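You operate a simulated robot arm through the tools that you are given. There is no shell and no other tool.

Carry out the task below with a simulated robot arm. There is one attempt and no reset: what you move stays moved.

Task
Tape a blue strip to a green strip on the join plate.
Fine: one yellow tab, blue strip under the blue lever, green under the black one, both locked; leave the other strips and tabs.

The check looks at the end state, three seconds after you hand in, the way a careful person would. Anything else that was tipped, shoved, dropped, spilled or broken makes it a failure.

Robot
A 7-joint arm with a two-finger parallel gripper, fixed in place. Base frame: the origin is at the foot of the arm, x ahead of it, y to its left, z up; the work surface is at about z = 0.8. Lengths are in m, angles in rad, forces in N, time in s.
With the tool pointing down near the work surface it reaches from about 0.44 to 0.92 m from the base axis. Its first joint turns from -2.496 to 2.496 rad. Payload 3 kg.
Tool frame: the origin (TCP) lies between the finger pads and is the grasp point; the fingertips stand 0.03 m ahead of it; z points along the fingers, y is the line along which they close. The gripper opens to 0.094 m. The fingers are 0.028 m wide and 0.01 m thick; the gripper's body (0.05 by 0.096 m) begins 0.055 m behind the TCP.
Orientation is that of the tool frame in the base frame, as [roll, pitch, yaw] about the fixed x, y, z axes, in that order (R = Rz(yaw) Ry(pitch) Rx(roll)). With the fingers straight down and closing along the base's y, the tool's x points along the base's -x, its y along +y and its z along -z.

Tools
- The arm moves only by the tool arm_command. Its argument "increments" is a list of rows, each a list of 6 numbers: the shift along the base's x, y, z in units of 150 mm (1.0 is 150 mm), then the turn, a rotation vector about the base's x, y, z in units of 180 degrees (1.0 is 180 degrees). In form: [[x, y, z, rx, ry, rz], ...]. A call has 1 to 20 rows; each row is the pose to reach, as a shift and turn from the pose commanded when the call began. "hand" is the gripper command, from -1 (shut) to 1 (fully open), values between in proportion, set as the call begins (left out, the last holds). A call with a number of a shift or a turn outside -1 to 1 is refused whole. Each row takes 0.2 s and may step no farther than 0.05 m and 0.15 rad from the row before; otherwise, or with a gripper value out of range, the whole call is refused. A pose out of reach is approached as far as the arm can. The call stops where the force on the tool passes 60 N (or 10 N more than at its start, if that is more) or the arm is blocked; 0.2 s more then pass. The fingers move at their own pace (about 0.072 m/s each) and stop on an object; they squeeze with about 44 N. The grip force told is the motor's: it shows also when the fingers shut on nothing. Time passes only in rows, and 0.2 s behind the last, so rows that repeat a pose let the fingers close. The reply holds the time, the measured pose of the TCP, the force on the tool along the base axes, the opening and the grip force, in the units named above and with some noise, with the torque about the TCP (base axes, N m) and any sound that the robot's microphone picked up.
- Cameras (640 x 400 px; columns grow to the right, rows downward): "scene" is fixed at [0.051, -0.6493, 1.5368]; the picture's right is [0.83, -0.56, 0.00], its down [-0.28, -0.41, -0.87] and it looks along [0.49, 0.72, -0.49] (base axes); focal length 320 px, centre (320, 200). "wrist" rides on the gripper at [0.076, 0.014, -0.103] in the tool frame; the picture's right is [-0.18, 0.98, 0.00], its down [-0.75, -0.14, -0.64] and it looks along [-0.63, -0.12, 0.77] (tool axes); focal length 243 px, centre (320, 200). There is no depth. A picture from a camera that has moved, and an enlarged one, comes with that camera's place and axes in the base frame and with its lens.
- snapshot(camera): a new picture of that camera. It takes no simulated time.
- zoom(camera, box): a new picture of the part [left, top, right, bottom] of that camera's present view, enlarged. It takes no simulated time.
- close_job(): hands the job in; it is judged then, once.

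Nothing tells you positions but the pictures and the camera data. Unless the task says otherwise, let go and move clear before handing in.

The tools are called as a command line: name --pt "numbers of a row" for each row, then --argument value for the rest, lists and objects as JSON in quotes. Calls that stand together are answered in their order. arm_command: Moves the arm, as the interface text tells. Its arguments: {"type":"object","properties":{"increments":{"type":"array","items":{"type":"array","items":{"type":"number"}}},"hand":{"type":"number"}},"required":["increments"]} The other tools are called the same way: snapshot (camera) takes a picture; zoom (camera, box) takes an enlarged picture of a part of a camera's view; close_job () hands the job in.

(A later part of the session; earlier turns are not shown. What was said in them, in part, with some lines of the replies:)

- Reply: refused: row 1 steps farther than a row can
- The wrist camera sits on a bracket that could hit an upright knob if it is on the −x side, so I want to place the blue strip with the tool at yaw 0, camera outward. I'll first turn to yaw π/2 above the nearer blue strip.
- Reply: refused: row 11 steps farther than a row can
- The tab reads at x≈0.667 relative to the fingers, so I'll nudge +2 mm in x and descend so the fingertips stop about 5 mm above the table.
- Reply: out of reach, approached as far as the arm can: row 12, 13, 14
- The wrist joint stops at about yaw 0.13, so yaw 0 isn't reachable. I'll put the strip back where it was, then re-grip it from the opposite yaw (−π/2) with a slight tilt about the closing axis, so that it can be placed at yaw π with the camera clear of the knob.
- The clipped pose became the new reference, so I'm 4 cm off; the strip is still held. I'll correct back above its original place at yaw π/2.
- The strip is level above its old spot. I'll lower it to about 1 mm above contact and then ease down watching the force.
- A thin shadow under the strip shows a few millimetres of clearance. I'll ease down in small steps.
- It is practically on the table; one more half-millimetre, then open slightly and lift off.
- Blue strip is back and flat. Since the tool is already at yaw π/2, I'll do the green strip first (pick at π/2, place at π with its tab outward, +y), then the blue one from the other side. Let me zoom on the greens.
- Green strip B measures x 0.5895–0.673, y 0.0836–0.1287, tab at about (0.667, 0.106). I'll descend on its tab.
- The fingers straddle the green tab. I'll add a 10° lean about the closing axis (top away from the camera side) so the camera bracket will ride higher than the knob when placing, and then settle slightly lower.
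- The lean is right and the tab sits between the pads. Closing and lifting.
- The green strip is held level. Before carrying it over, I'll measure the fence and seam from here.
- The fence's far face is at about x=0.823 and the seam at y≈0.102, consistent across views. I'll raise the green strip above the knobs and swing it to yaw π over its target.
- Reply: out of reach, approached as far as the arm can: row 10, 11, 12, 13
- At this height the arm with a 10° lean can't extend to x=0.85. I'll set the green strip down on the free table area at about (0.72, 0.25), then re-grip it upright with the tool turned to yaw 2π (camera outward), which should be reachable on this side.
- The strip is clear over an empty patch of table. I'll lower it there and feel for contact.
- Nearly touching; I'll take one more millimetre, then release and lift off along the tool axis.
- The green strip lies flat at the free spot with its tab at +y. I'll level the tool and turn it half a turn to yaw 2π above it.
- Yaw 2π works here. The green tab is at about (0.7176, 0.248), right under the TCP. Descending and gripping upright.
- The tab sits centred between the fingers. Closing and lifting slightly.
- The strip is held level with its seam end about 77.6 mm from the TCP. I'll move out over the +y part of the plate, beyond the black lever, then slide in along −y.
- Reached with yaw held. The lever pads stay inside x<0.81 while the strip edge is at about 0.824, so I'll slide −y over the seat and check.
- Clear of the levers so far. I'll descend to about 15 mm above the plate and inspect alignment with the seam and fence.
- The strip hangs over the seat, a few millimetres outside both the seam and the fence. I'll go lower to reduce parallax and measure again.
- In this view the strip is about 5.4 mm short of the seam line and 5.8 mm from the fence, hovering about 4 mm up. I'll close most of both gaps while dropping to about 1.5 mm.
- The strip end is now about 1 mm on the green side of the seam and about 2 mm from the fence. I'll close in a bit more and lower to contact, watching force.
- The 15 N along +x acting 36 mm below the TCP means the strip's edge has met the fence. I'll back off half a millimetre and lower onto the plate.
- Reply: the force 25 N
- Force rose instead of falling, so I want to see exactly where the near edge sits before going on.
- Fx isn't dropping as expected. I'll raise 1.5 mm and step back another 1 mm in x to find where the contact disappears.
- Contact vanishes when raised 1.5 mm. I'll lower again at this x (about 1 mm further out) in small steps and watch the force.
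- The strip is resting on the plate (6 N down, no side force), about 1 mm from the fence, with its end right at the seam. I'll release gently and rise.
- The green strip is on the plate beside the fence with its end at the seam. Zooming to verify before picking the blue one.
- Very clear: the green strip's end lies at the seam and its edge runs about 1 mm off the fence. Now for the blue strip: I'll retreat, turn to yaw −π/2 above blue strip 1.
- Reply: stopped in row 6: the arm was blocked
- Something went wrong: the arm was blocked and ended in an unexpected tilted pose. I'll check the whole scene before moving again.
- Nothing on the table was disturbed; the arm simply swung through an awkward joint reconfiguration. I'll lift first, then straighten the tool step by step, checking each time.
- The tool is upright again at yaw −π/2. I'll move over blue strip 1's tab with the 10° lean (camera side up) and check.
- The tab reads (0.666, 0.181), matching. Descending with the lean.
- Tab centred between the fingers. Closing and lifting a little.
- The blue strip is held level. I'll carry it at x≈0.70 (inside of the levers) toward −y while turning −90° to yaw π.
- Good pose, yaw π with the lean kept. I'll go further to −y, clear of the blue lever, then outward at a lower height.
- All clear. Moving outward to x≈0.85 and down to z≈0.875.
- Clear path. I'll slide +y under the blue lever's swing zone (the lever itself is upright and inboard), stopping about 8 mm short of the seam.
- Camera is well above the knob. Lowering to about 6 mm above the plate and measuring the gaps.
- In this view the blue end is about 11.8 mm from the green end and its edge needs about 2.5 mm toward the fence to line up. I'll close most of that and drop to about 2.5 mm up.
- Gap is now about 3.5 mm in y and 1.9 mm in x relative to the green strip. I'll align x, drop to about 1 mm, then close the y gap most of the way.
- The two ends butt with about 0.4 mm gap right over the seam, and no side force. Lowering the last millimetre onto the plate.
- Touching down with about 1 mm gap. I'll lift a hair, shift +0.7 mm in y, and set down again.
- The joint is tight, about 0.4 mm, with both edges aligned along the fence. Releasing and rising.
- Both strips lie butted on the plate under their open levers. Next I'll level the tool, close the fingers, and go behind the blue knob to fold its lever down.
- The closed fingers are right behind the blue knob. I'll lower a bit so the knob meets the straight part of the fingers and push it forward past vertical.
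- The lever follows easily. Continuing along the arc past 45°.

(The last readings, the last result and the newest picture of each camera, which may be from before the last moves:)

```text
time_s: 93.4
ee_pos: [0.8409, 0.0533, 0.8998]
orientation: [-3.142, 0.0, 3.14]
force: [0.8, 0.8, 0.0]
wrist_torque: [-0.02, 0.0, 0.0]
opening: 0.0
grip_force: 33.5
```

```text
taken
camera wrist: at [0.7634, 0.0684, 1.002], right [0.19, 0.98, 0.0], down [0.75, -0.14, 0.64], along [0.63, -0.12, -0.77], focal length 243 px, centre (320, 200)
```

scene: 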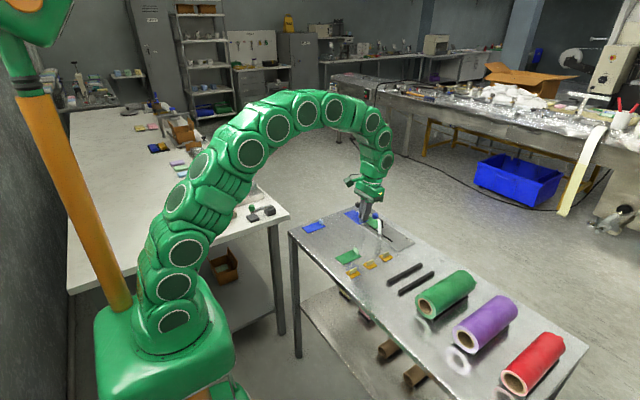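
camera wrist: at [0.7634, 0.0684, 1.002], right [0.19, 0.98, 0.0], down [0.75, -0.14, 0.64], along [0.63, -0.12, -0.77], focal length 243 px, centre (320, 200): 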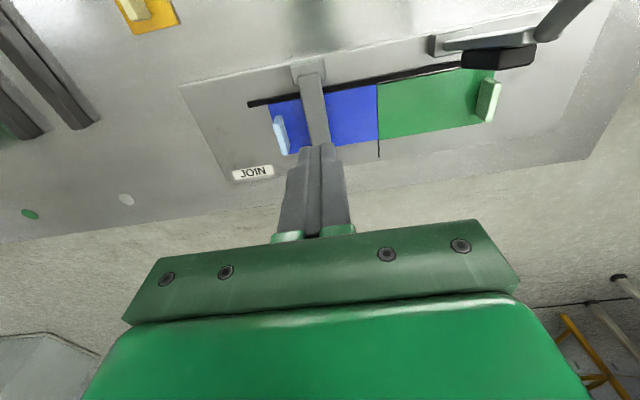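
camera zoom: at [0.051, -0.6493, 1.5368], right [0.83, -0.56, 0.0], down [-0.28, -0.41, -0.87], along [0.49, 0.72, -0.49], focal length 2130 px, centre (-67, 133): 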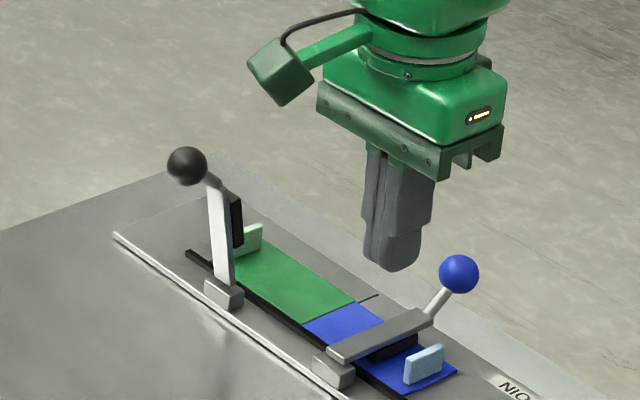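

The lever has folded over onto the blue strip, nearly flat. I'll press down on its arm near the pad to make sure it locks.

arm_command --pt "0.08 0 -0.05 0 0 0" --pt "0.147 0 -0.13 0 0 0" --pt "0.147 0 -0.19 0 0 0" --pt "0.147 0 -0.22 0 0 0" --pt "0.147 0 -0.24 0 0 0" --pt "0.147 0 -0.255 0 0 0" --pt "0.147 0 -0.27 0 0 0"

zoom --camera "scene" --box '[350, 200, 414, 240]'

```text
time_s: 95.0
ee_pos: [0.861, 0.053, 0.8572]
orientation: [-3.141, -0.003, 3.141]
force: [1.0, -0.7, -0.5]
wrist_torque: [0.01, 0.03, 0.0]
opening: 0.0
grip_force: 32.9
```

```text
10.00 times, centred on (382, 220) of scene
camera zoom: at [0.051, -0.6493, 1.5368], right [0.83, -0.56, 0.0], down [-0.28, -0.41, -0.87], along [0.49, 0.72, -0.49], focal length 3195 px, centre (-300, 0)
```

zoom: 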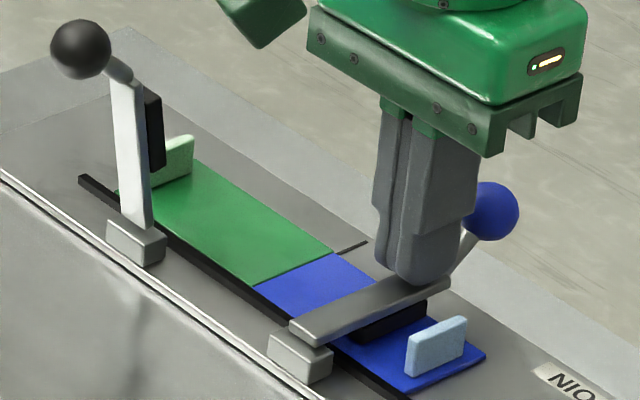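

Not quite touching yet. Pressing on in 1 mm steps.

arm_command --pt "0 0 -0.007 0 0 0" --pt "0 0 -0.014 0 0 0" --pt "0 0 -0.021 0 0 0" --pt "0 0 -0.028 0 0 0" --pt "0 0 -0.028 0 0 0"

zoom --camera "scene" --box '[350, 200, 414, 240]'

```text
time_s: 96.2
ee_pos: [0.8605, 0.0529, 0.8545]
orientation: [3.141, 0.001, 3.14]
force: [-9.4, -5.1, 26.8]
wrist_torque: [-0.18, -0.13, -0.1]
opening: 0.0
grip_force: 32.8
```

```text
10.00 times, centred on (382, 220) of scene
camera zoom: at [0.051, -0.6493, 1.5368], right [0.83, -0.56, 0.0], down [-0.28, -0.41, -0.87], along [0.49, 0.72, -0.49], focal length 3195 px, centre (-300, 0)
```

zoom: 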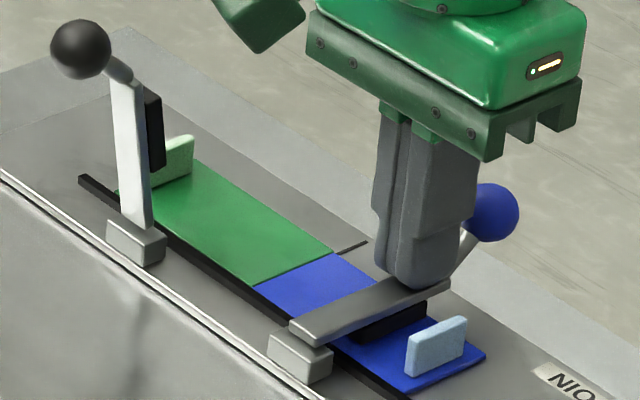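

arm_command --pt "0 0 -0.004 0 0 0" --pt "0 0 -0.008 0 0 0" --pt "0 0 -0.012 0 0 0" --pt "0 0 -0.016 0 0 0" --pt "0 0 -0.016 0 0 0"

zoom --camera "scene" --box '[365, 210, 413, 240]'

```text
time_s: 97.2
ee_pos: [0.8604, 0.0518, 0.8555]
orientation: [3.14, 0.001, 3.14]
force: [-21.6, -3.7, 23.6]
wrist_torque: [-0.12, 0.3, -0.06]
opening: 0.0
grip_force: 32.9
stopped in row 4: the force on the tool passed its limit at 61 N (the readings are from after the stop); the commanded pose is now the measured one
```

```text
13.33 times, centred on (389, 225) of scene
camera zoom: at [0.051, -0.6493, 1.5368], right [0.83, -0.56, 0.0], down [-0.28, -0.41, -0.87], along [0.49, 0.72, -0.49], focal length 4260 px, centre (-600, -133)
```

zoom: 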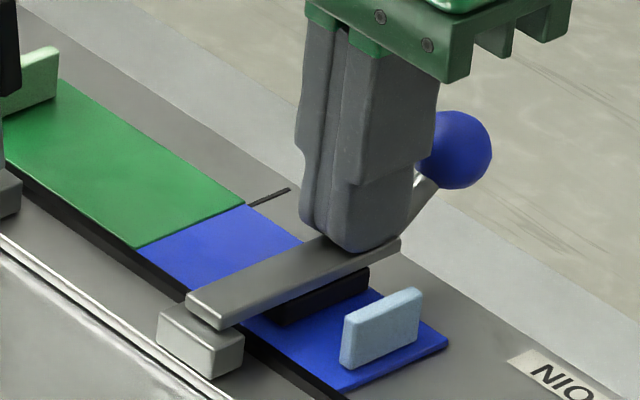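

The lever took over 60 N, so it is at its stop. I'll back off and see that it stays down.

arm_command --pt "-0.02 0 0.03 0 0 0" --pt "-0.04 0 0.1 0 0 0" --pt "-0.06 0 0.25 0 0 0" --pt "-0.06 0 0.45 0 0 0" --pt "-0.06 0 0.65 0 0 0" --pt "-0.06 0 0.65 0 0 0"

zoom --camera "scene" --box '[350, 200, 414, 240]'

snapshot --camera "wrist"

```text
time_s: 98.6
ee_pos: [0.8527, 0.0522, 0.9519]
orientation: [3.141, 0.001, 3.139]
force: [-0.4, 0.2, -0.4]
wrist_torque: [-0.01, 0.01, -0.01]
opening: 0.0
grip_force: 32.9
```

```text
10.00 times, centred on (382, 220) of scene
camera zoom: at [0.051, -0.6493, 1.5368], right [0.83, -0.56, 0.0], down [-0.28, -0.41, -0.87], along [0.49, 0.72, -0.49], focal length 3195 px, centre (-300, 0)
```

zoom: 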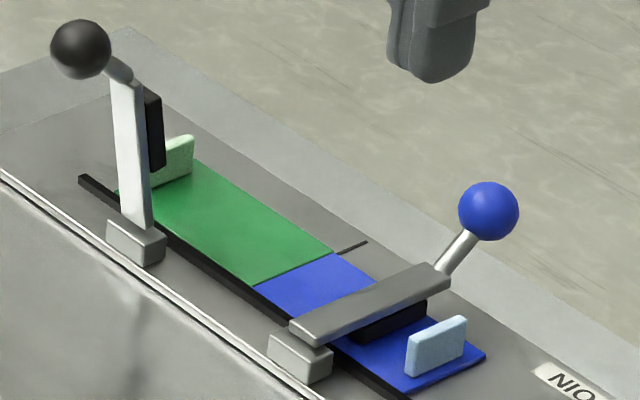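

```text
taken
camera wrist: at [0.7764, 0.0672, 1.0535], right [0.19, 0.98, 0.0], down [0.75, -0.14, 0.64], along [0.63, -0.12, -0.77], focal length 243 px, centre (320, 200)
```

wrist: 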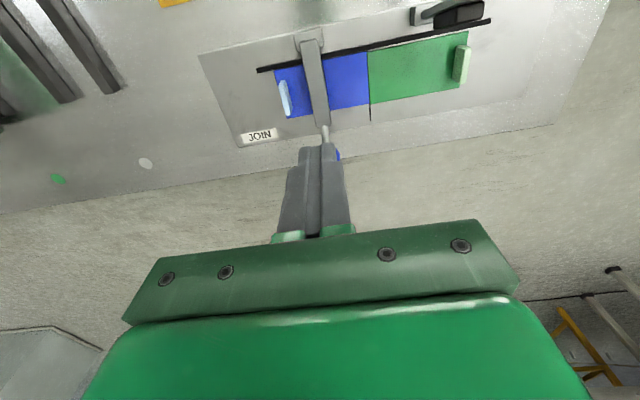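

zoom --camera "scene" --box '[375, 220, 407, 240]'

zoom --camera "wrist" --box '[240, 20, 400, 140]'

```text
16.00 times, centred on (391, 230) of scene
camera zoom: at [0.051, -0.6493, 1.5368], right [0.83, -0.56, 0.0], down [-0.28, -0.41, -0.87], along [0.49, 0.72, -0.49], focal length 5112 px, centre (-816, -280)
```

zoom: 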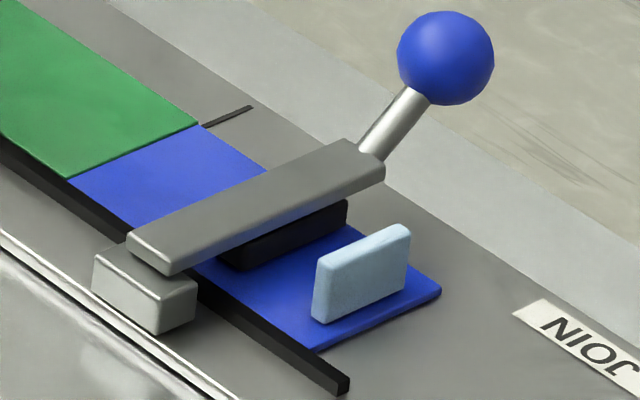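

```text
3.33 times, centred on (320, 80) of wrist
camera zoom: at [0.7764, 0.0672, 1.0535], right [0.19, 0.98, 0.0], down [0.75, -0.14, 0.64], along [0.63, -0.12, -0.77], focal length 809 px, centre (320, 600)
```

zoom: 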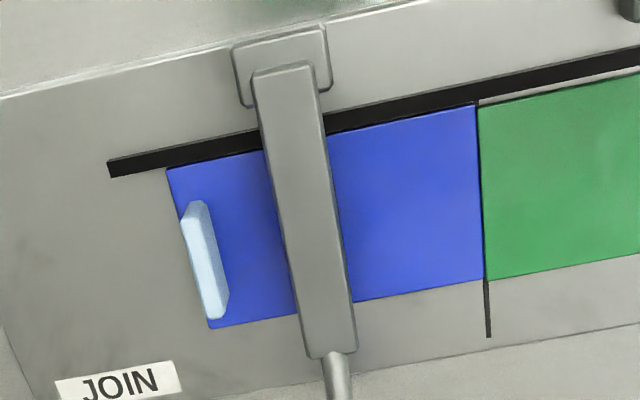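

The blue lever's pad lies flat on the blue strip and the joint is undisturbed. Now the black lever: I'll go around behind its knob.

arm_command --pt "-0.1 0 0.15 0 0 0" --pt "-0.35 0 0.18 0 0 0" --pt "-0.6 0 0.18 0 0 0" --pt "-0.863 0 0.18 0 0 0" --pt "-0.863 0.3 0.18 0 0 0" --pt "-0.863 0.55 0.1 0 0 0" --pt "-0.863 0.648 -0.1 0 0 0" --pt "-0.863 0.648 -0.233 0 0 0" --pt "-0.863 0.648 -0.233 0 0 0"

zoom --camera "scene" --box '[320, 170, 416, 230]'

snapshot --camera "wrist"

```text
time_s: 100.6
ee_pos: [0.7223, 0.1486, 0.9161]
orientation: [-3.141, 0.004, 3.14]
force: [-0.1, -0.4, -0.2]
wrist_torque: [0.02, -0.02, 0.02]
opening: 0.0003
grip_force: 33.2
```

```text
6.67 times, centred on (368, 200) of scene
camera zoom: at [0.051, -0.6493, 1.5368], right [0.83, -0.56, 0.0], down [-0.28, -0.41, -0.87], along [0.49, 0.72, -0.49], focal length 2130 px, centre (0, 200)
```

zoom: 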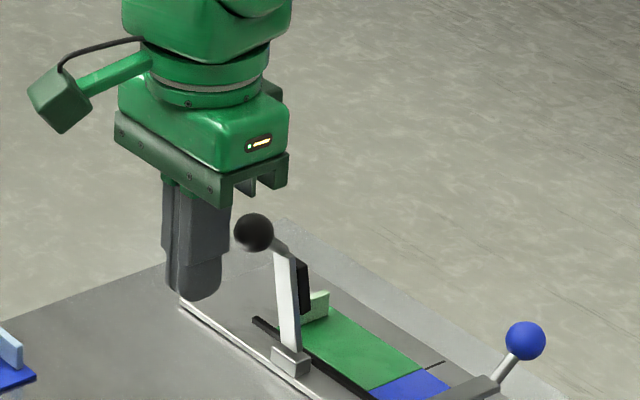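

```text
taken
camera wrist: at [0.6464, 0.165, 1.0175], right [0.19, 0.98, 0.0], down [0.75, -0.14, 0.64], along [0.63, -0.12, -0.77], focal length 243 px, centre (320, 200)
```

wrist: 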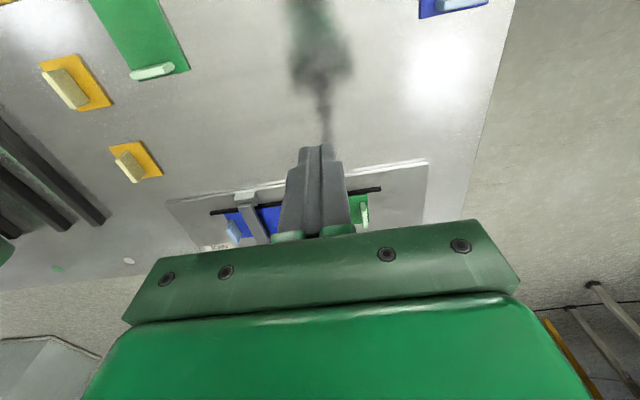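

Positioned behind the black knob. Pushing it forward past vertical.

arm_command --pt "0.1 0 0 0 0 0" --pt "0.17 0 0.013 0 0 0" --pt "0.24 0 0.023 0 0 0" --pt "0.31 0 0.033 0 0 0" --pt "0.38 0 0.033 0 0 0" --pt "0.38 0 0.033 0 0 0"

zoom --camera "scene" --box '[320, 170, 416, 230]'

```text
time_s: 102.0
ee_pos: [0.7788, 0.15, 0.9203]
orientation: [-3.14, 0.0, 3.14]
force: [-0.1, -0.1, 0.7]
wrist_torque: [0.02, 0.01, 0.0]
opening: 0.0001
grip_force: 32.5
```

```text
6.67 times, centred on (368, 200) of scene
camera zoom: at [0.051, -0.6493, 1.5368], right [0.83, -0.56, 0.0], down [-0.28, -0.41, -0.87], along [0.49, 0.72, -0.49], focal length 2130 px, centre (0, 200)
```

zoom: 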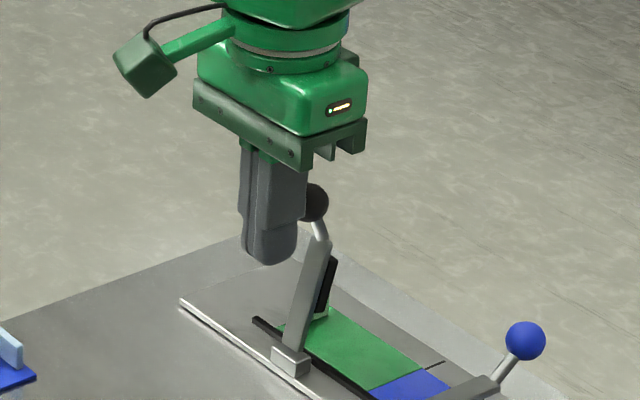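

Following through along the arc.

arm_command --pt "0.07 0 -0.005 0 0 0" --pt "0.14 0 -0.02 0 0 0" --pt "0.21 0 -0.045 0 0 0" --pt "0.28 0 -0.075 0 0 0" --pt "0.34 0 -0.11 0 0 0" --pt "0.4 0 -0.16 0 0 0" --pt "0.4 0 -0.16 0 0 0"

zoom --camera "scene" --box '[330, 180, 426, 240]'

snapshot --camera "wrist"

```text
time_s: 103.6
ee_pos: [0.84, 0.151, 0.8969]
orientation: [3.14, 0.001, 3.139]
force: [-0.1, 0.7, -0.1]
wrist_torque: [0.01, 0.0, -0.05]
opening: 0.0
grip_force: 32.7
```

```text
6.67 times, centred on (378, 210) of scene
camera zoom: at [0.051, -0.6493, 1.5368], right [0.83, -0.56, 0.0], down [-0.28, -0.41, -0.87], along [0.49, 0.72, -0.49], focal length 2130 px, centre (-67, 133)
```

zoom: 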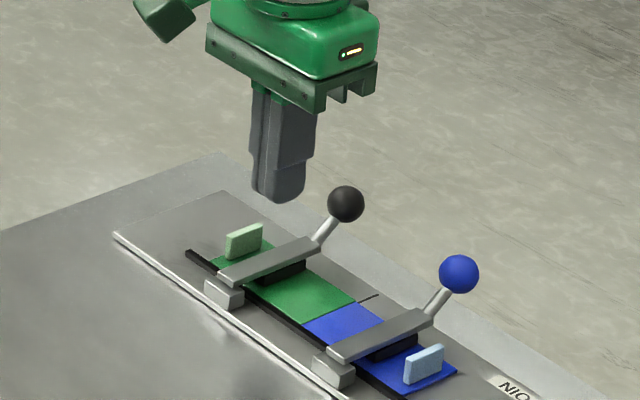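

```text
taken
camera wrist: at [0.7635, 0.1641, 0.9987], right [0.19, 0.98, 0.0], down [0.75, -0.14, 0.64], along [0.63, -0.12, -0.77], focal length 243 px, centre (320, 200)
```

wrist: 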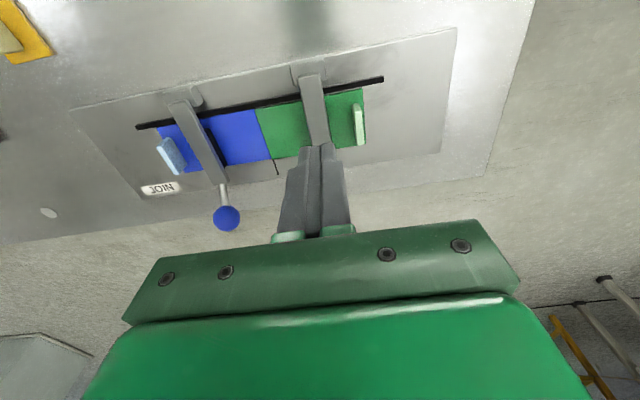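

Both levers are down. I'll press on the black lever's arm the same way to seat it.

arm_command --pt "0.08 0 -0.05 0 0 0" --pt "0.147 0 -0.13 0 0 0" --pt "0.147 0 -0.19 0 0 0" --pt "0.147 0 -0.23 0 0 0" --pt "0.147 0 -0.26 0 0 0" --pt "0.147 0 -0.275 0 0 0" --pt "0.147 0 -0.283 0 0 0" --pt "0.147 0 -0.29 0 0 0"

zoom --camera "scene" --box '[345, 195, 409, 235]'

```text
time_s: 105.4
ee_pos: [0.8611, 0.1493, 0.8567]
orientation: [-3.14, 0.002, -3.142]
force: [-30.8, -6.5, 36.2]
wrist_torque: [-0.34, 0.42, -0.03]
opening: 0.0
grip_force: 33.2
```

```text
10.00 times, centred on (377, 215) of scene
camera zoom: at [0.051, -0.6493, 1.5368], right [0.83, -0.56, 0.0], down [-0.28, -0.41, -0.87], along [0.49, 0.72, -0.49], focal length 3195 px, centre (-250, 50)
```

zoom: 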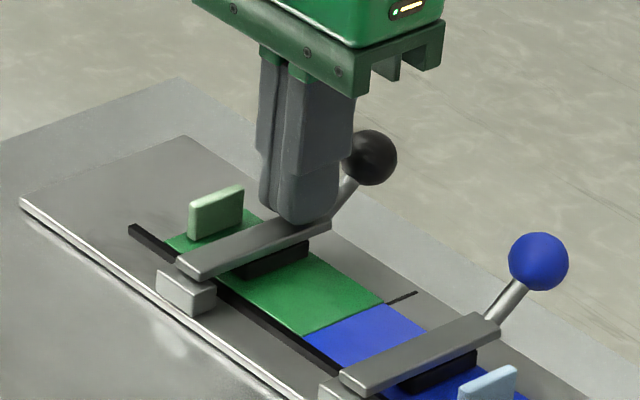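

Firm contact with no further movement, so the black lever is at its stop too. Backing off and checking both.

arm_command --pt "-0.03 0 0.02 0 0 0" --pt "-0.06 0 0.1 0 0 0" --pt "-0.06 0 0.25 0 0 0" --pt "-0.06 0 0.45 0 0 0" --pt "-0.06 0 0.65 0 0 0" --pt "-0.06 0 0.65 0 0 0"

zoom --camera "scene" --box '[345, 200, 409, 240]'

snapshot --camera "wrist"

zoom --camera "wrist" --box '[120, 20, 420, 200]'

```text
time_s: 106.8
ee_pos: [0.852, 0.1479, 0.9521]
orientation: [3.142, 0.002, 3.139]
force: [0.0, 0.1, -0.1]
wrist_torque: [0.02, -0.01, -0.01]
opening: 0.0002
grip_force: 33.1
```

```text
10.00 times, centred on (377, 220) of scene
camera zoom: at [0.051, -0.6493, 1.5368], right [0.83, -0.56, 0.0], down [-0.28, -0.41, -0.87], along [0.49, 0.72, -0.49], focal length 3195 px, centre (-250, 0)
```

zoom: 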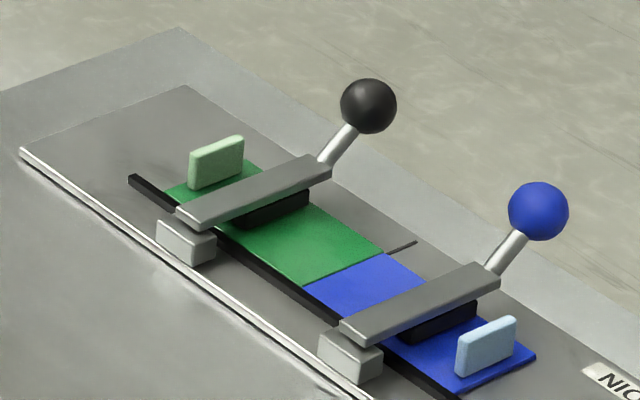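

```text
taken
camera wrist: at [0.7757, 0.1646, 1.0533], right [0.19, 0.98, 0.0], down [0.75, -0.14, 0.64], along [0.63, -0.12, -0.77], focal length 243 px, centre (320, 200)
```

wrist: 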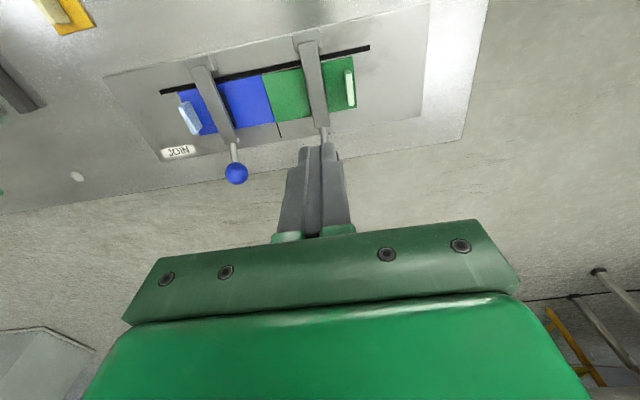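

```text
2.13 times, centred on (270, 110) of wrist
camera zoom: at [0.7757, 0.1646, 1.0533], right [0.19, 0.98, 0.0], down [0.75, -0.14, 0.64], along [0.63, -0.12, -0.77], focal length 518 px, centre (427, 392)
```

zoom: 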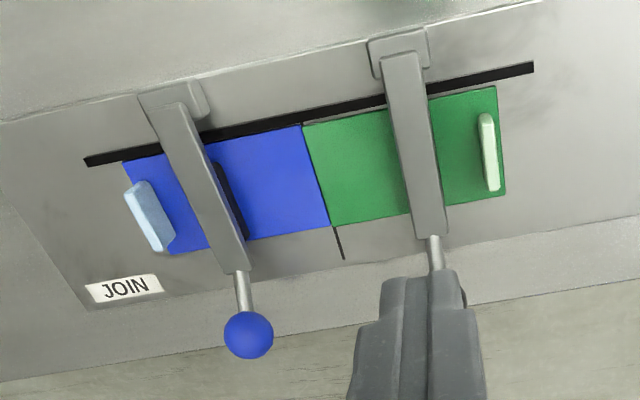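

Both levers are folded with pads on their strips and the joint is intact. Now the yellow tab: I'll take the one nearest the plate at about (0.74, −0.045), whose fin is already aligned with the seam.

arm_command --pt "-0.14 -0.18 0.1 0 0 0" --pt "-0.29 -0.36 0.15 0 0 0" --pt "-0.44 -0.55 0.15 0 0 0" --pt "-0.6 -0.75 0.15 0 0 0" --pt "-0.74 -0.95 0.15 0 0 0" --pt "-0.74 -0.95 0.15 0 0 0" --hand -0.3

arm_command --pt "0 -0.17 0 0 0 0" --pt "0 -0.337 0 0 0 0" --pt "0 -0.337 0 0 0 0"

snapshot --camera "wrist"

zoom --camera "wrist" --box '[260, 60, 400, 160]'

```text
time_s: 108.2
ee_pos: [0.7391, 0.0073, 0.9758]
orientation: [-3.141, 0.003, 3.141]
force: [-0.2, -0.5, 0.1]
wrist_torque: [0.0, 0.02, 0.0]
opening: 0.033
grip_force: 0.1
```

```text
time_s: 109.0
ee_pos: [0.7408, -0.0434, 0.9747]
orientation: [3.141, 0.002, 3.141]
force: [-0.3, 0.2, 0.1]
wrist_torque: [0.03, 0.01, -0.02]
opening: 0.0327
grip_force: 0.0
```

```text
taken
camera wrist: at [0.6643, -0.0276, 1.0763], right [0.19, 0.98, 0.0], down [0.75, -0.14, 0.64], along [0.63, -0.12, -0.77], focal length 243 px, centre (320, 200)
```

wrist: 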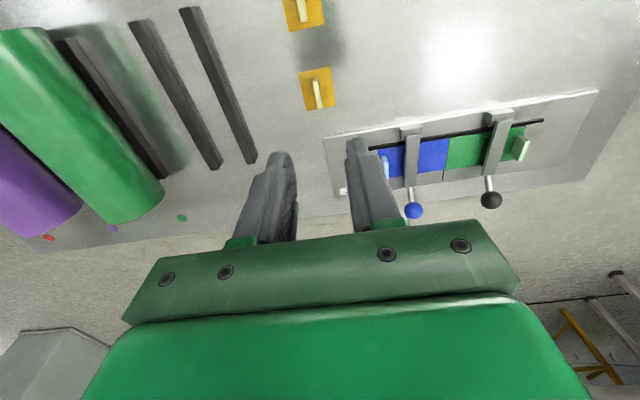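

```text
4.00 times, centred on (330, 110) of wrist
camera zoom: at [0.6643, -0.0276, 1.0763], right [0.19, 0.98, 0.0], down [0.75, -0.14, 0.64], along [0.63, -0.12, -0.77], focal length 970 px, centre (280, 560)
```

zoom: 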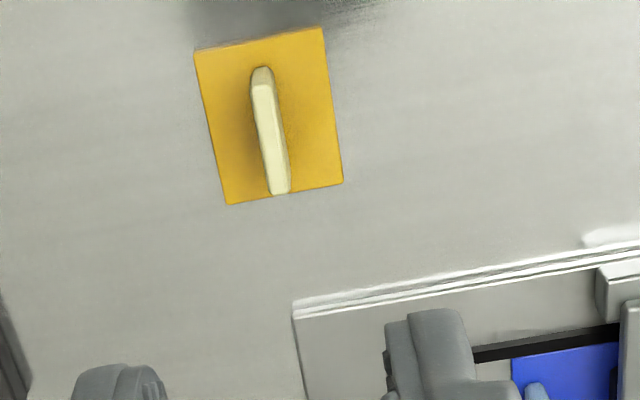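

The tape tab measures about 40 × 33 mm with its fin near (0.741, −0.047). I'll nudge −3 mm in y and descend onto the fin.

arm_command --pt "0 -0.02 -0.25 0 0 0" --pt "0 -0.02 -0.5 0 0 0" --pt "0 -0.02 -0.65 0 0 0" --pt "0 -0.02 -0.75 0 0 0" --pt "0 -0.02 -0.82 0 0 0" --pt "0 -0.02 -0.82 0 0 0"

zoom --camera "wrist" --box '[220, 70, 420, 195]'

zoom --camera "scene" --box '[345, 215, 425, 265]'

```text
time_s: 110.4
ee_pos: [0.7432, -0.0451, 0.8517]
orientation: [-3.141, 0.001, 3.14]
force: [-0.2, -0.1, -0.3]
wrist_torque: [-0.01, 0.03, 0.04]
opening: 0.0331
grip_force: 0.0
```

```text
3.20 times, centred on (320, 132) of wrist
camera zoom: at [0.6668, -0.0305, 0.9526], right [0.19, 0.98, 0.0], down [0.75, -0.14, 0.64], along [0.63, -0.12, -0.77], focal length 776 px, centre (320, 416)
```

zoom: 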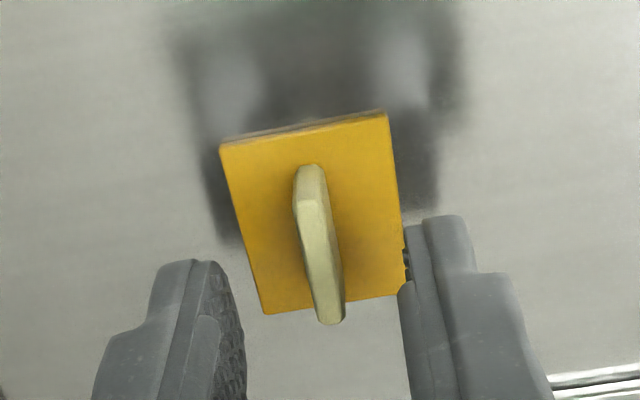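

```text
8.00 times, centred on (385, 240) of scene
camera zoom: at [0.051, -0.6493, 1.5368], right [0.83, -0.56, 0.0], down [-0.28, -0.41, -0.87], along [0.49, 0.72, -0.49], focal length 2556 px, centre (-200, -120)
```

zoom: 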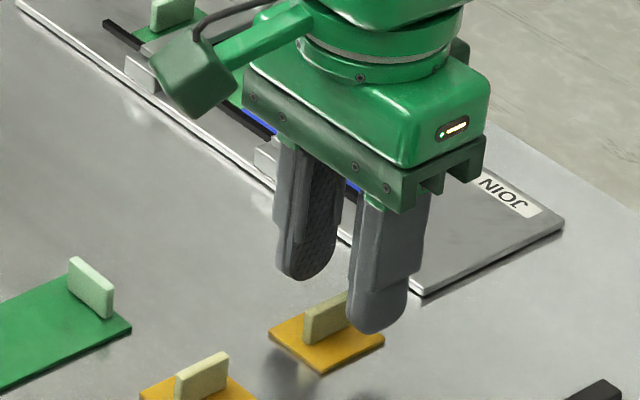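

The fin is centred between the fingers. Going the last 12 mm down and closing.

arm_command --pt "0 0 -0.04 0 0 0" --pt "0 0 -0.075 0 0 0" --pt "0 0 -0.075 0 0 0"

arm_command --pt "0 0 0 0 0 0" --pt "0 0 0 0 0 0" --pt "0 0 0 0 0 0" --pt "0 0 0 0 0 0" --hand -1

zoom --camera "wrist" --box '[220, 70, 420, 195]'

zoom --camera "scene" --box '[345, 215, 425, 265]'

```text
time_s: 111.2
ee_pos: [0.7424, -0.0449, 0.8386]
orientation: [3.141, 0.003, 3.139]
force: [-0.2, 0.5, 1.0]
wrist_torque: [0.0, 0.0, 0.02]
opening: 0.0327
grip_force: 0.1
```

```text
time_s: 112.2
ee_pos: [0.7433, -0.0455, 0.8388]
orientation: [-3.142, 0.002, 3.14]
force: [0.7, 0.2, 0.0]
wrist_torque: [-0.02, -0.03, -0.02]
opening: 0.0008
grip_force: 36.4
```

```text
3.20 times, centred on (320, 132) of wrist
camera zoom: at [0.6658, -0.0304, 0.9407], right [0.19, 0.98, 0.0], down [0.75, -0.14, 0.64], along [0.63, -0.12, -0.77], focal length 776 px, centre (320, 416)
```

zoom: 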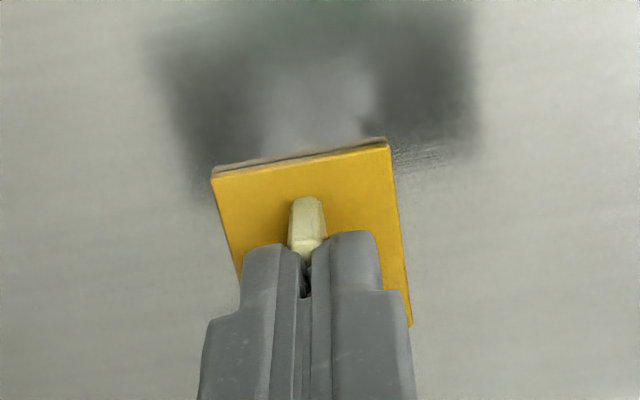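

```text
8.00 times, centred on (385, 240) of scene
camera zoom: at [0.051, -0.6493, 1.5368], right [0.83, -0.56, 0.0], down [-0.28, -0.41, -0.87], along [0.49, 0.72, -0.49], focal length 2556 px, centre (-200, -120)
```

zoom: 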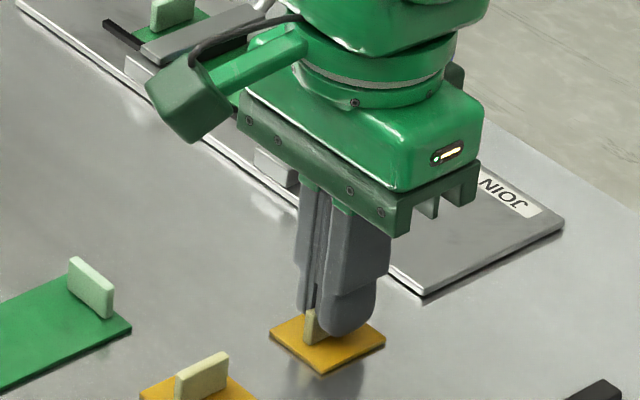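

The fin appears gripped. Lifting slightly to confirm the tape comes along.

arm_command --pt "0 0 0.05 0 0 0" --pt "0 0 0.15 0 0 0" --pt "0 0 0.35 0 0 0" --pt "0 0 0.6 0 0 0" --pt "0 0 0.6 0 0 0"

zoom --camera "scene" --box '[345, 190, 441, 250]'

zoom --camera "wrist" --box '[220, 70, 460, 220]'

```text
time_s: 113.4
ee_pos: [0.7431, -0.0477, 0.9288]
orientation: [-3.141, 0.002, 3.139]
force: [0.1, -0.2, -0.5]
wrist_torque: [-0.02, 0.01, 0.04]
opening: 0.0006
grip_force: 35.5
```

```text
6.67 times, centred on (393, 220) of scene
camera zoom: at [0.051, -0.6493, 1.5368], right [0.83, -0.56, 0.0], down [-0.28, -0.41, -0.87], along [0.49, 0.72, -0.49], focal length 2130 px, centre (-167, 67)
```

zoom: 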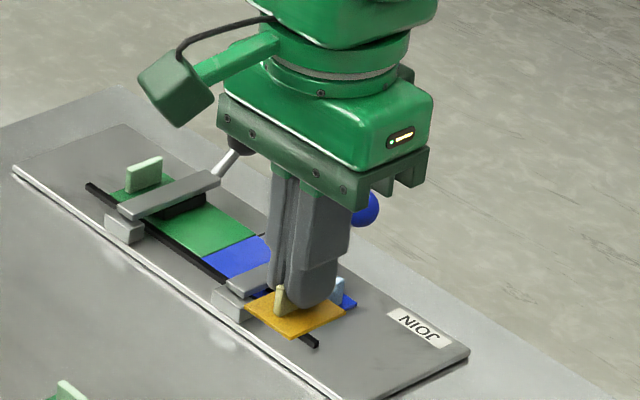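

```text
2.67 times, centred on (340, 145) of wrist
camera zoom: at [0.6668, -0.0321, 1.031], right [0.19, 0.98, 0.0], down [0.75, -0.14, 0.64], along [0.63, -0.12, -0.77], focal length 647 px, centre (267, 347)
```

zoom: 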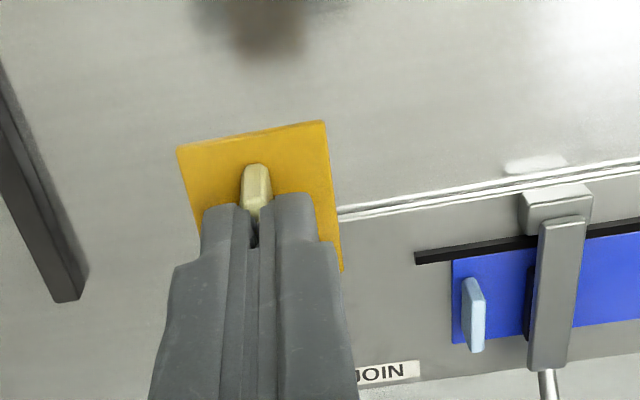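

The tape is held level. Carrying it over the joint, above the folded levers.

arm_command --pt "0.1 0.15 0.05 0 0 0" --pt "0.22 0.32 0.05 0 0 0" --pt "0.34 0.5 0.05 0 0 0" --pt "0.46 0.67 0.05 0 0 0" --pt "0.58 0.84 0.05 0 0 0" --pt "0.673 0.977 0.05 0 0 0" --pt "0.673 0.977 0.05 0 0 0"

arm_command --pt "0 0 -0.12 0 0 0" --pt "0 0 -0.24 0 0 0" --pt "0 0 -0.35 0 0 0" --pt "0 0 -0.35 0 0 0"

snapshot --camera "wrist"

zoom --camera "wrist" --box '[220, 60, 420, 185]'

zoom --camera "scene" --box '[340, 190, 420, 240]'

```text
time_s: 115.0
ee_pos: [0.8446, 0.1003, 0.9383]
orientation: [-3.14, 0.003, 3.139]
force: [-0.9, 0.2, -0.3]
wrist_torque: [-0.01, 0.01, 0.01]
opening: 0.0004
grip_force: 35.5
```

```text
time_s: 116.0
ee_pos: [0.8421, 0.1004, 0.8855]
orientation: [-3.14, 0.001, 3.141]
force: [-0.5, 0.3, 0.3]
wrist_torque: [0.01, -0.01, 0.04]
opening: 0.0005
grip_force: 35.2
```

```text
taken
camera wrist: at [0.7656, 0.1148, 0.9867], right [0.19, 0.98, 0.0], down [0.75, -0.14, 0.64], along [0.63, -0.12, -0.77], focal length 243 px, centre (320, 200)
```

wrist: 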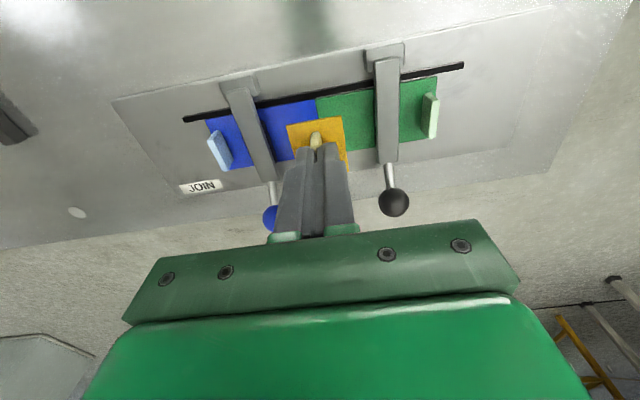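

```text
3.20 times, centred on (320, 122) of wrist
camera zoom: at [0.7656, 0.1148, 0.9867], right [0.19, 0.98, 0.0], down [0.75, -0.14, 0.64], along [0.63, -0.12, -0.77], focal length 776 px, centre (320, 448)
```

zoom: 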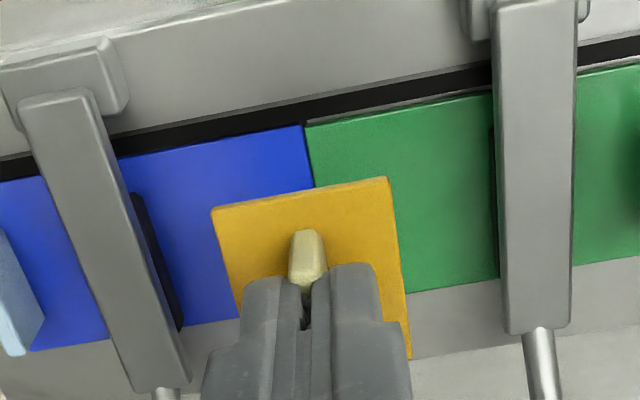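

```text
8.00 times, centred on (380, 215) of scene
camera zoom: at [0.051, -0.6493, 1.5368], right [0.83, -0.56, 0.0], down [-0.28, -0.41, -0.87], along [0.49, 0.72, -0.49], focal length 2556 px, centre (-160, 80)
```

zoom: 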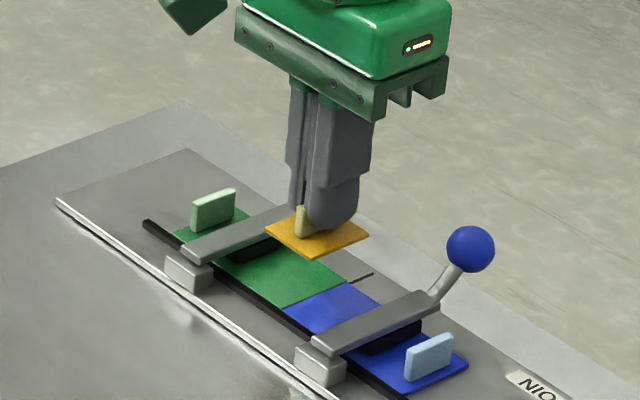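

The tape is centred on the joint in y; it sits about 3.5 mm toward the fence in x. I'll shift +3.5 mm and lower to just above the strips.

arm_command --pt "0.0233 0 -0.08 0 0 0" --pt "0.0233 0 -0.16 0 0 0" --pt "0.0233 0 -0.21 0 0 0" --pt "0.0233 0 -0.235 0 0 0" --pt "0.0233 0 -0.235 0 0 0"

zoom --camera "wrist" --box '[220, 60, 420, 185]'

zoom --camera "scene" --box '[345, 195, 409, 235]'

```text
time_s: 117.2
ee_pos: [0.8458, 0.1017, 0.8501]
orientation: [-3.141, 0.005, 3.14]
force: [-0.4, 1.0, 0.2]
wrist_torque: [0.01, 0.01, 0.01]
opening: 0.0004
grip_force: 35.5
```

```text
3.20 times, centred on (320, 122) of wrist
camera zoom: at [0.7699, 0.1153, 0.952], right [0.19, 0.98, 0.0], down [0.75, -0.14, 0.64], along [0.63, -0.12, -0.76], focal length 776 px, centre (320, 448)
```

zoom: 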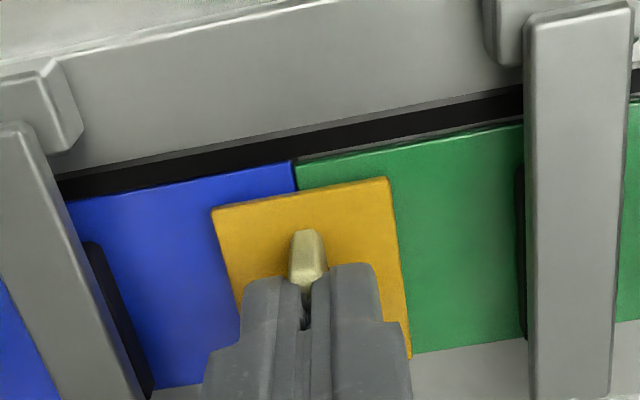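

```text
10.00 times, centred on (377, 215) of scene
camera zoom: at [0.051, -0.6493, 1.5368], right [0.83, -0.56, 0.0], down [-0.28, -0.41, -0.87], along [0.49, 0.72, -0.49], focal length 3195 px, centre (-250, 50)
```

zoom: 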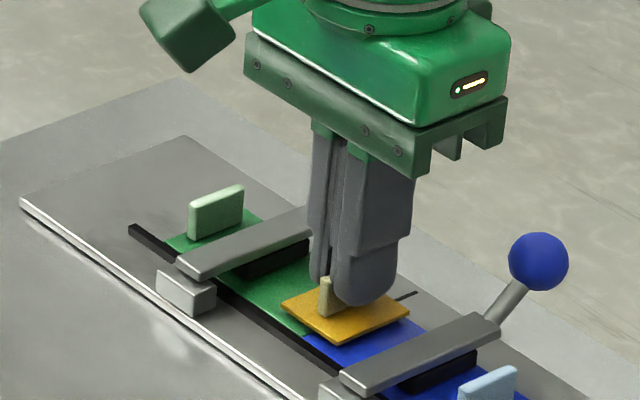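

The tape straddles the joint squarely and lies within the strips' width. Lowering to contact and pressing gently.

arm_command --pt "0 0 -0.006 0 0 0" --pt "0 0 -0.012 0 0 0" --pt "0 0 -0.016 0 0 0" --pt "0 0 -0.016 0 0 0"

```text
time_s: 118.2
ee_pos: [0.8466, 0.1004, 0.847]
orientation: [3.139, 0.003, 3.139]
force: [-0.1, -0.4, 1.0]
wrist_torque: [0.02, 0.02, 0.03]
opening: 0.0005
grip_force: 35.0
```

arm_command --pt "0 0 -0.004 0 0 0" --pt "0 0 -0.008 0 0 0" --pt "0 0 -0.008 0 0 0"

zoom --camera "scene" --box '[360, 205, 400, 230]'

```text
time_s: 119.0
ee_pos: [0.8462, 0.0993, 0.8475]
orientation: [3.141, 0.005, 3.14]
force: [-0.3, 0.8, 13.0]
wrist_torque: [0.05, 0.11, 0.01]
opening: 0.0006
grip_force: 36.0
```

```text
16.00 times, centred on (380, 218) of scene
camera zoom: at [0.051, -0.6493, 1.5368], right [0.83, -0.56, 0.0], down [-0.28, -0.41, -0.87], along [0.49, 0.72, -0.49], focal length 5112 px, centre (-640, -80)
```

zoom: 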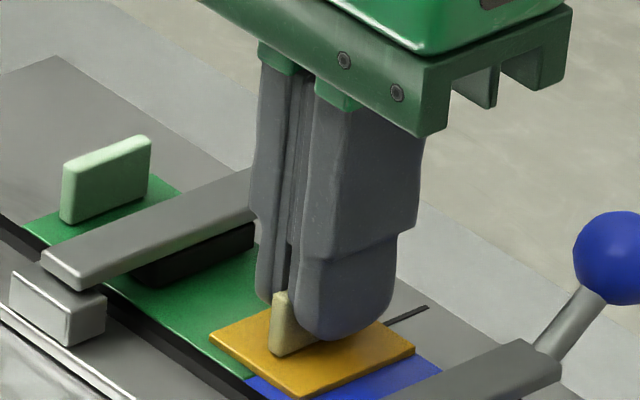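

Contact at 13 N. I'll press a bit more to stick it, hold, then ease off and release.

arm_command --pt "0 0 -0.004 0 0 0" --pt "0 0 -0.007 0 0 0" --pt "0 0 -0.007 0 0 0" --pt "0 0 -0.007 0 0 0"

```text
time_s: 120.0
ee_pos: [0.8464, 0.1005, 0.8464]
orientation: [-3.141, 0.004, 3.14]
force: [3.2, 0.8, 25.0]
wrist_torque: [0.02, 0.04, 0.01]
opening: 0.0005
grip_force: 35.4
```

arm_command --pt "0 0 0.008 0 0 0" --pt "0 0 0.012 0 0 0" --pt "0 0 0.012 0 0 0" --pt "0 0 0.012 0 0 0" --pt "0 0 0.012 0 0 0" --hand -0.6

zoom --camera "wrist" --box '[220, 60, 420, 185]'

zoom --camera "scene" --box '[360, 205, 400, 230]'

```text
time_s: 121.2
ee_pos: [0.8469, 0.0994, 0.8461]
orientation: [-3.141, 0.002, 3.138]
force: [0.4, 0.8, 0.1]
wrist_torque: [-0.02, 0.02, -0.01]
opening: 0.0189
grip_force: 0.0
```

```text
3.20 times, centred on (320, 122) of wrist
camera zoom: at [0.7701, 0.1151, 0.9483], right [0.19, 0.98, 0.0], down [0.75, -0.14, 0.64], along [0.63, -0.12, -0.77], focal length 776 px, centre (320, 448)
```

zoom: 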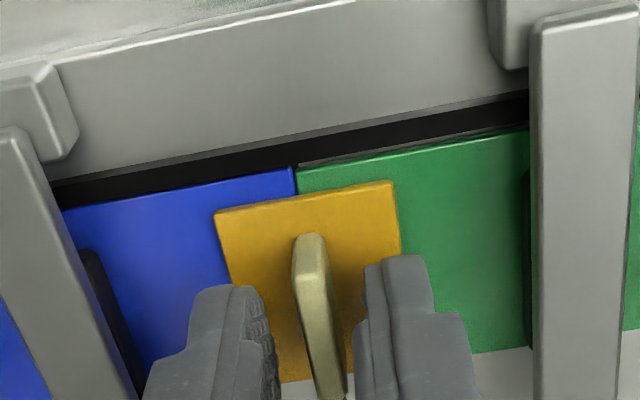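

```text
16.00 times, centred on (380, 218) of scene
camera zoom: at [0.051, -0.6493, 1.5368], right [0.83, -0.56, 0.0], down [-0.28, -0.41, -0.87], along [0.49, 0.72, -0.49], focal length 5112 px, centre (-640, -80)
```

zoom: 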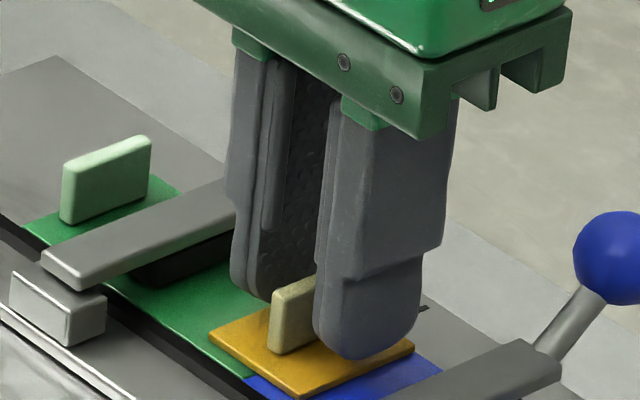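

Released cleanly with the tape flat on the joint. Now rising straight up and clear.

arm_command --pt "0 0 0.04 0 0 0" --pt "0 0 0.1 0 0 0" --pt "0 0 0.2 0 0 0" --pt "0 0 0.35 0 0 0" --pt "0 0 0.55 0 0 0" --pt "0 0 0.75 0 0 0" --pt "0 0 0.75 0 0 0"

snapshot --camera "wrist"

zoom --camera "wrist" --box '[180, 20, 480, 200]'

zoom --camera "scene" --box '[345, 200, 409, 240]'

```text
time_s: 122.8
ee_pos: [0.8475, 0.0998, 0.9573]
orientation: [-3.141, 0.001, 3.14]
force: [0.7, 0.4, -0.6]
wrist_torque: [-0.02, -0.01, 0.02]
opening: 0.0189
grip_force: 0.1
```

```text
taken
camera wrist: at [0.7696, 0.1151, 1.0595], right [0.19, 0.98, 0.0], down [0.75, -0.14, 0.64], along [0.63, -0.12, -0.77], focal length 243 px, centre (320, 200)
```

wrist: 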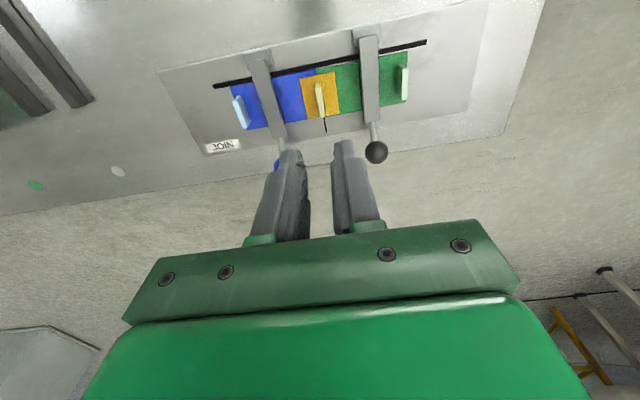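

```text
2.13 times, centred on (330, 110) of wrist
camera zoom: at [0.7696, 0.1151, 1.0595], right [0.19, 0.98, 0.0], down [0.75, -0.14, 0.64], along [0.63, -0.12, -0.77], focal length 518 px, centre (299, 392)
```

zoom: 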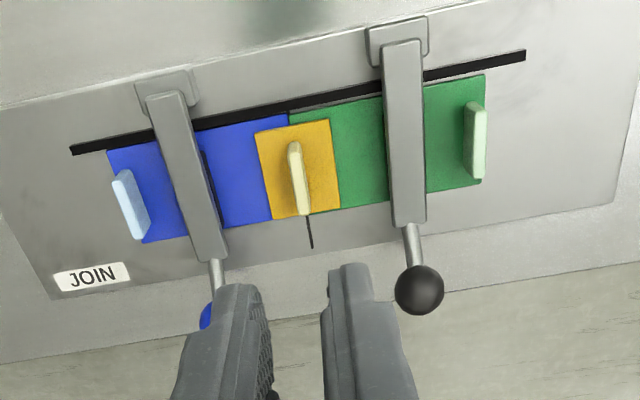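

```text
10.00 times, centred on (377, 220) of scene
camera zoom: at [0.051, -0.6493, 1.5368], right [0.83, -0.56, 0.0], down [-0.28, -0.41, -0.87], along [0.49, 0.72, -0.49], focal length 3195 px, centre (-250, 0)
```

zoom: 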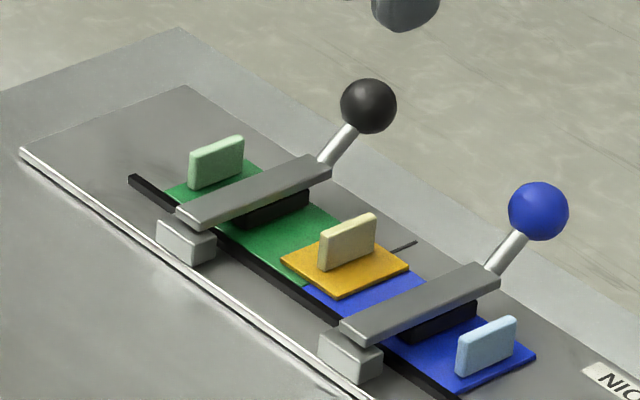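

Everything looks right: tape squarely over the joint, both levers flat on their strips. I'll retreat to a clear position and do a last check of the whole scene.

arm_command --pt "-0.1 0 0.2 0 0 0" --pt "-0.25 -0.02 0.4 0 0 0" --pt "-0.45 -0.05 0.6 0 0 0" --pt "-0.65 -0.08 0.8 0 0 0" --pt "-0.85 -0.1 0.95 0 0 0" --pt "-1.0 -0.12 1.0 0 0 0" --pt "-1.0 -0.12 1.0 0 0 0"

snapshot --camera "scene"

zoom --camera "scene" --box '[280, 190, 440, 290]'

zoom --camera "wrist" --box '[200, 0, 520, 200]'

```text
time_s: 124.4
ee_pos: [0.6945, 0.0842, 1.1088]
orientation: [-3.14, 0.003, 3.139]
force: [-0.4, -0.4, 0.2]
wrist_torque: [0.01, 0.0, 0.0]
opening: 0.0187
grip_force: 0.1
```

```text
taken
```

scene: 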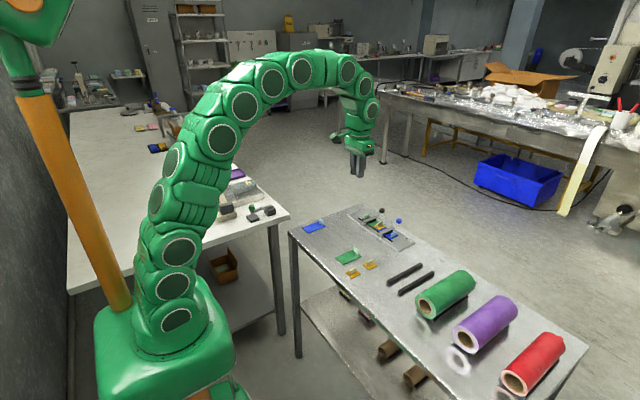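

```text
4.00 times, centred on (360, 240) of scene
camera zoom: at [0.051, -0.6493, 1.5368], right [0.83, -0.56, 0.0], down [-0.28, -0.41, -0.87], along [0.49, 0.72, -0.49], focal length 1278 px, centre (160, 40)
```

zoom: 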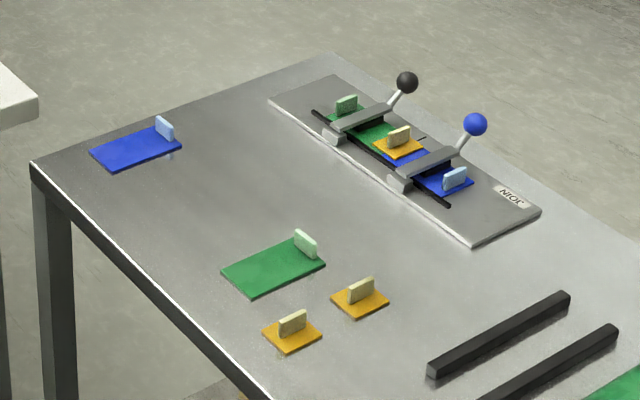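

```text
2.00 times, centred on (360, 100) of wrist
camera zoom: at [0.6186, 0.0998, 1.2111], right [0.19, 0.98, 0.0], down [0.75, -0.14, 0.64], along [0.63, -0.12, -0.77], focal length 485 px, centre (240, 400)
```

zoom: 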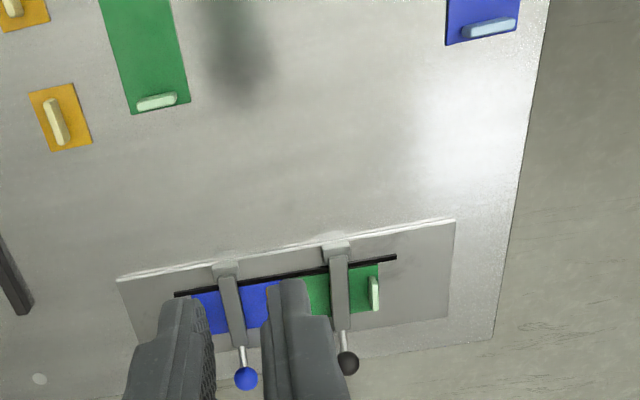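

zoom --camera "scene" --box '[376, 220, 400, 235]'

zoom --camera "scene" --box '[358, 210, 390, 230]'

```text
16.00 times, centred on (388, 228) of scene
camera zoom: at [0.051, -0.6493, 1.5368], right [0.83, -0.56, 0.0], down [-0.28, -0.41, -0.87], along [0.49, 0.72, -0.49], focal length 5112 px, centre (-768, -240)
```

zoom: 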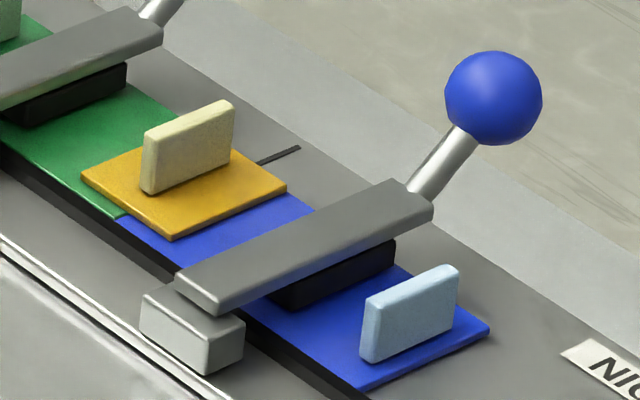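

```text
16.00 times, centred on (374, 220) of scene
camera zoom: at [0.051, -0.6493, 1.5368], right [0.83, -0.56, 0.0], down [-0.28, -0.41, -0.87], along [0.49, 0.72, -0.49], focal length 5112 px, centre (-544, -120)
```

zoom: 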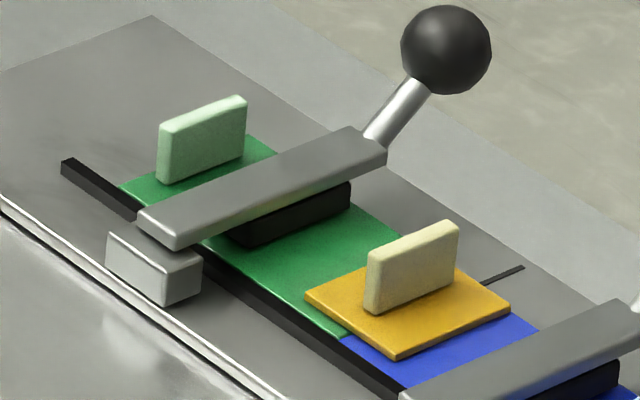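

The blue strip is under the blue lever and the green one under the black lever. Both levers are folded flat with their pads on the strips, and one yellow tab lies across the joint. The other strips and tabs haven't moved and the arm is clear, so I'm handing in.

close_job

```text
The job is handed in.
```

The joint is made and handed in. A blue and a green strip lie end to end on the join plate, about 0.4 mm apart when I set them down, with one yellow tab pressed across the seam.

- **Strips:** blue is under the blue lever and green under the black one. Both lie about 1 mm off the fence, with their grip tabs facing outward.
- **Levers:** both are folded flat with their pads on the strips. I pressed each one (over 60 N on blue, about 48 N on black) and neither moved further, so I took them as locked. The microphone picked up no click, so the locks rest on that and on how they look.
- **Everything else:** the other blue strip, green strip and two yellow tabs match their starting positions in the last pictures. The arm is clear of the plate with its gripper empty.

Two things happened on the way. I set both strips down once and gripped them again, because the wrist could not reach the first angle I tried. The arm also stopped once as "blocked" and ended in an odd pose while backing away empty. I checked the table straight after and nothing had moved.
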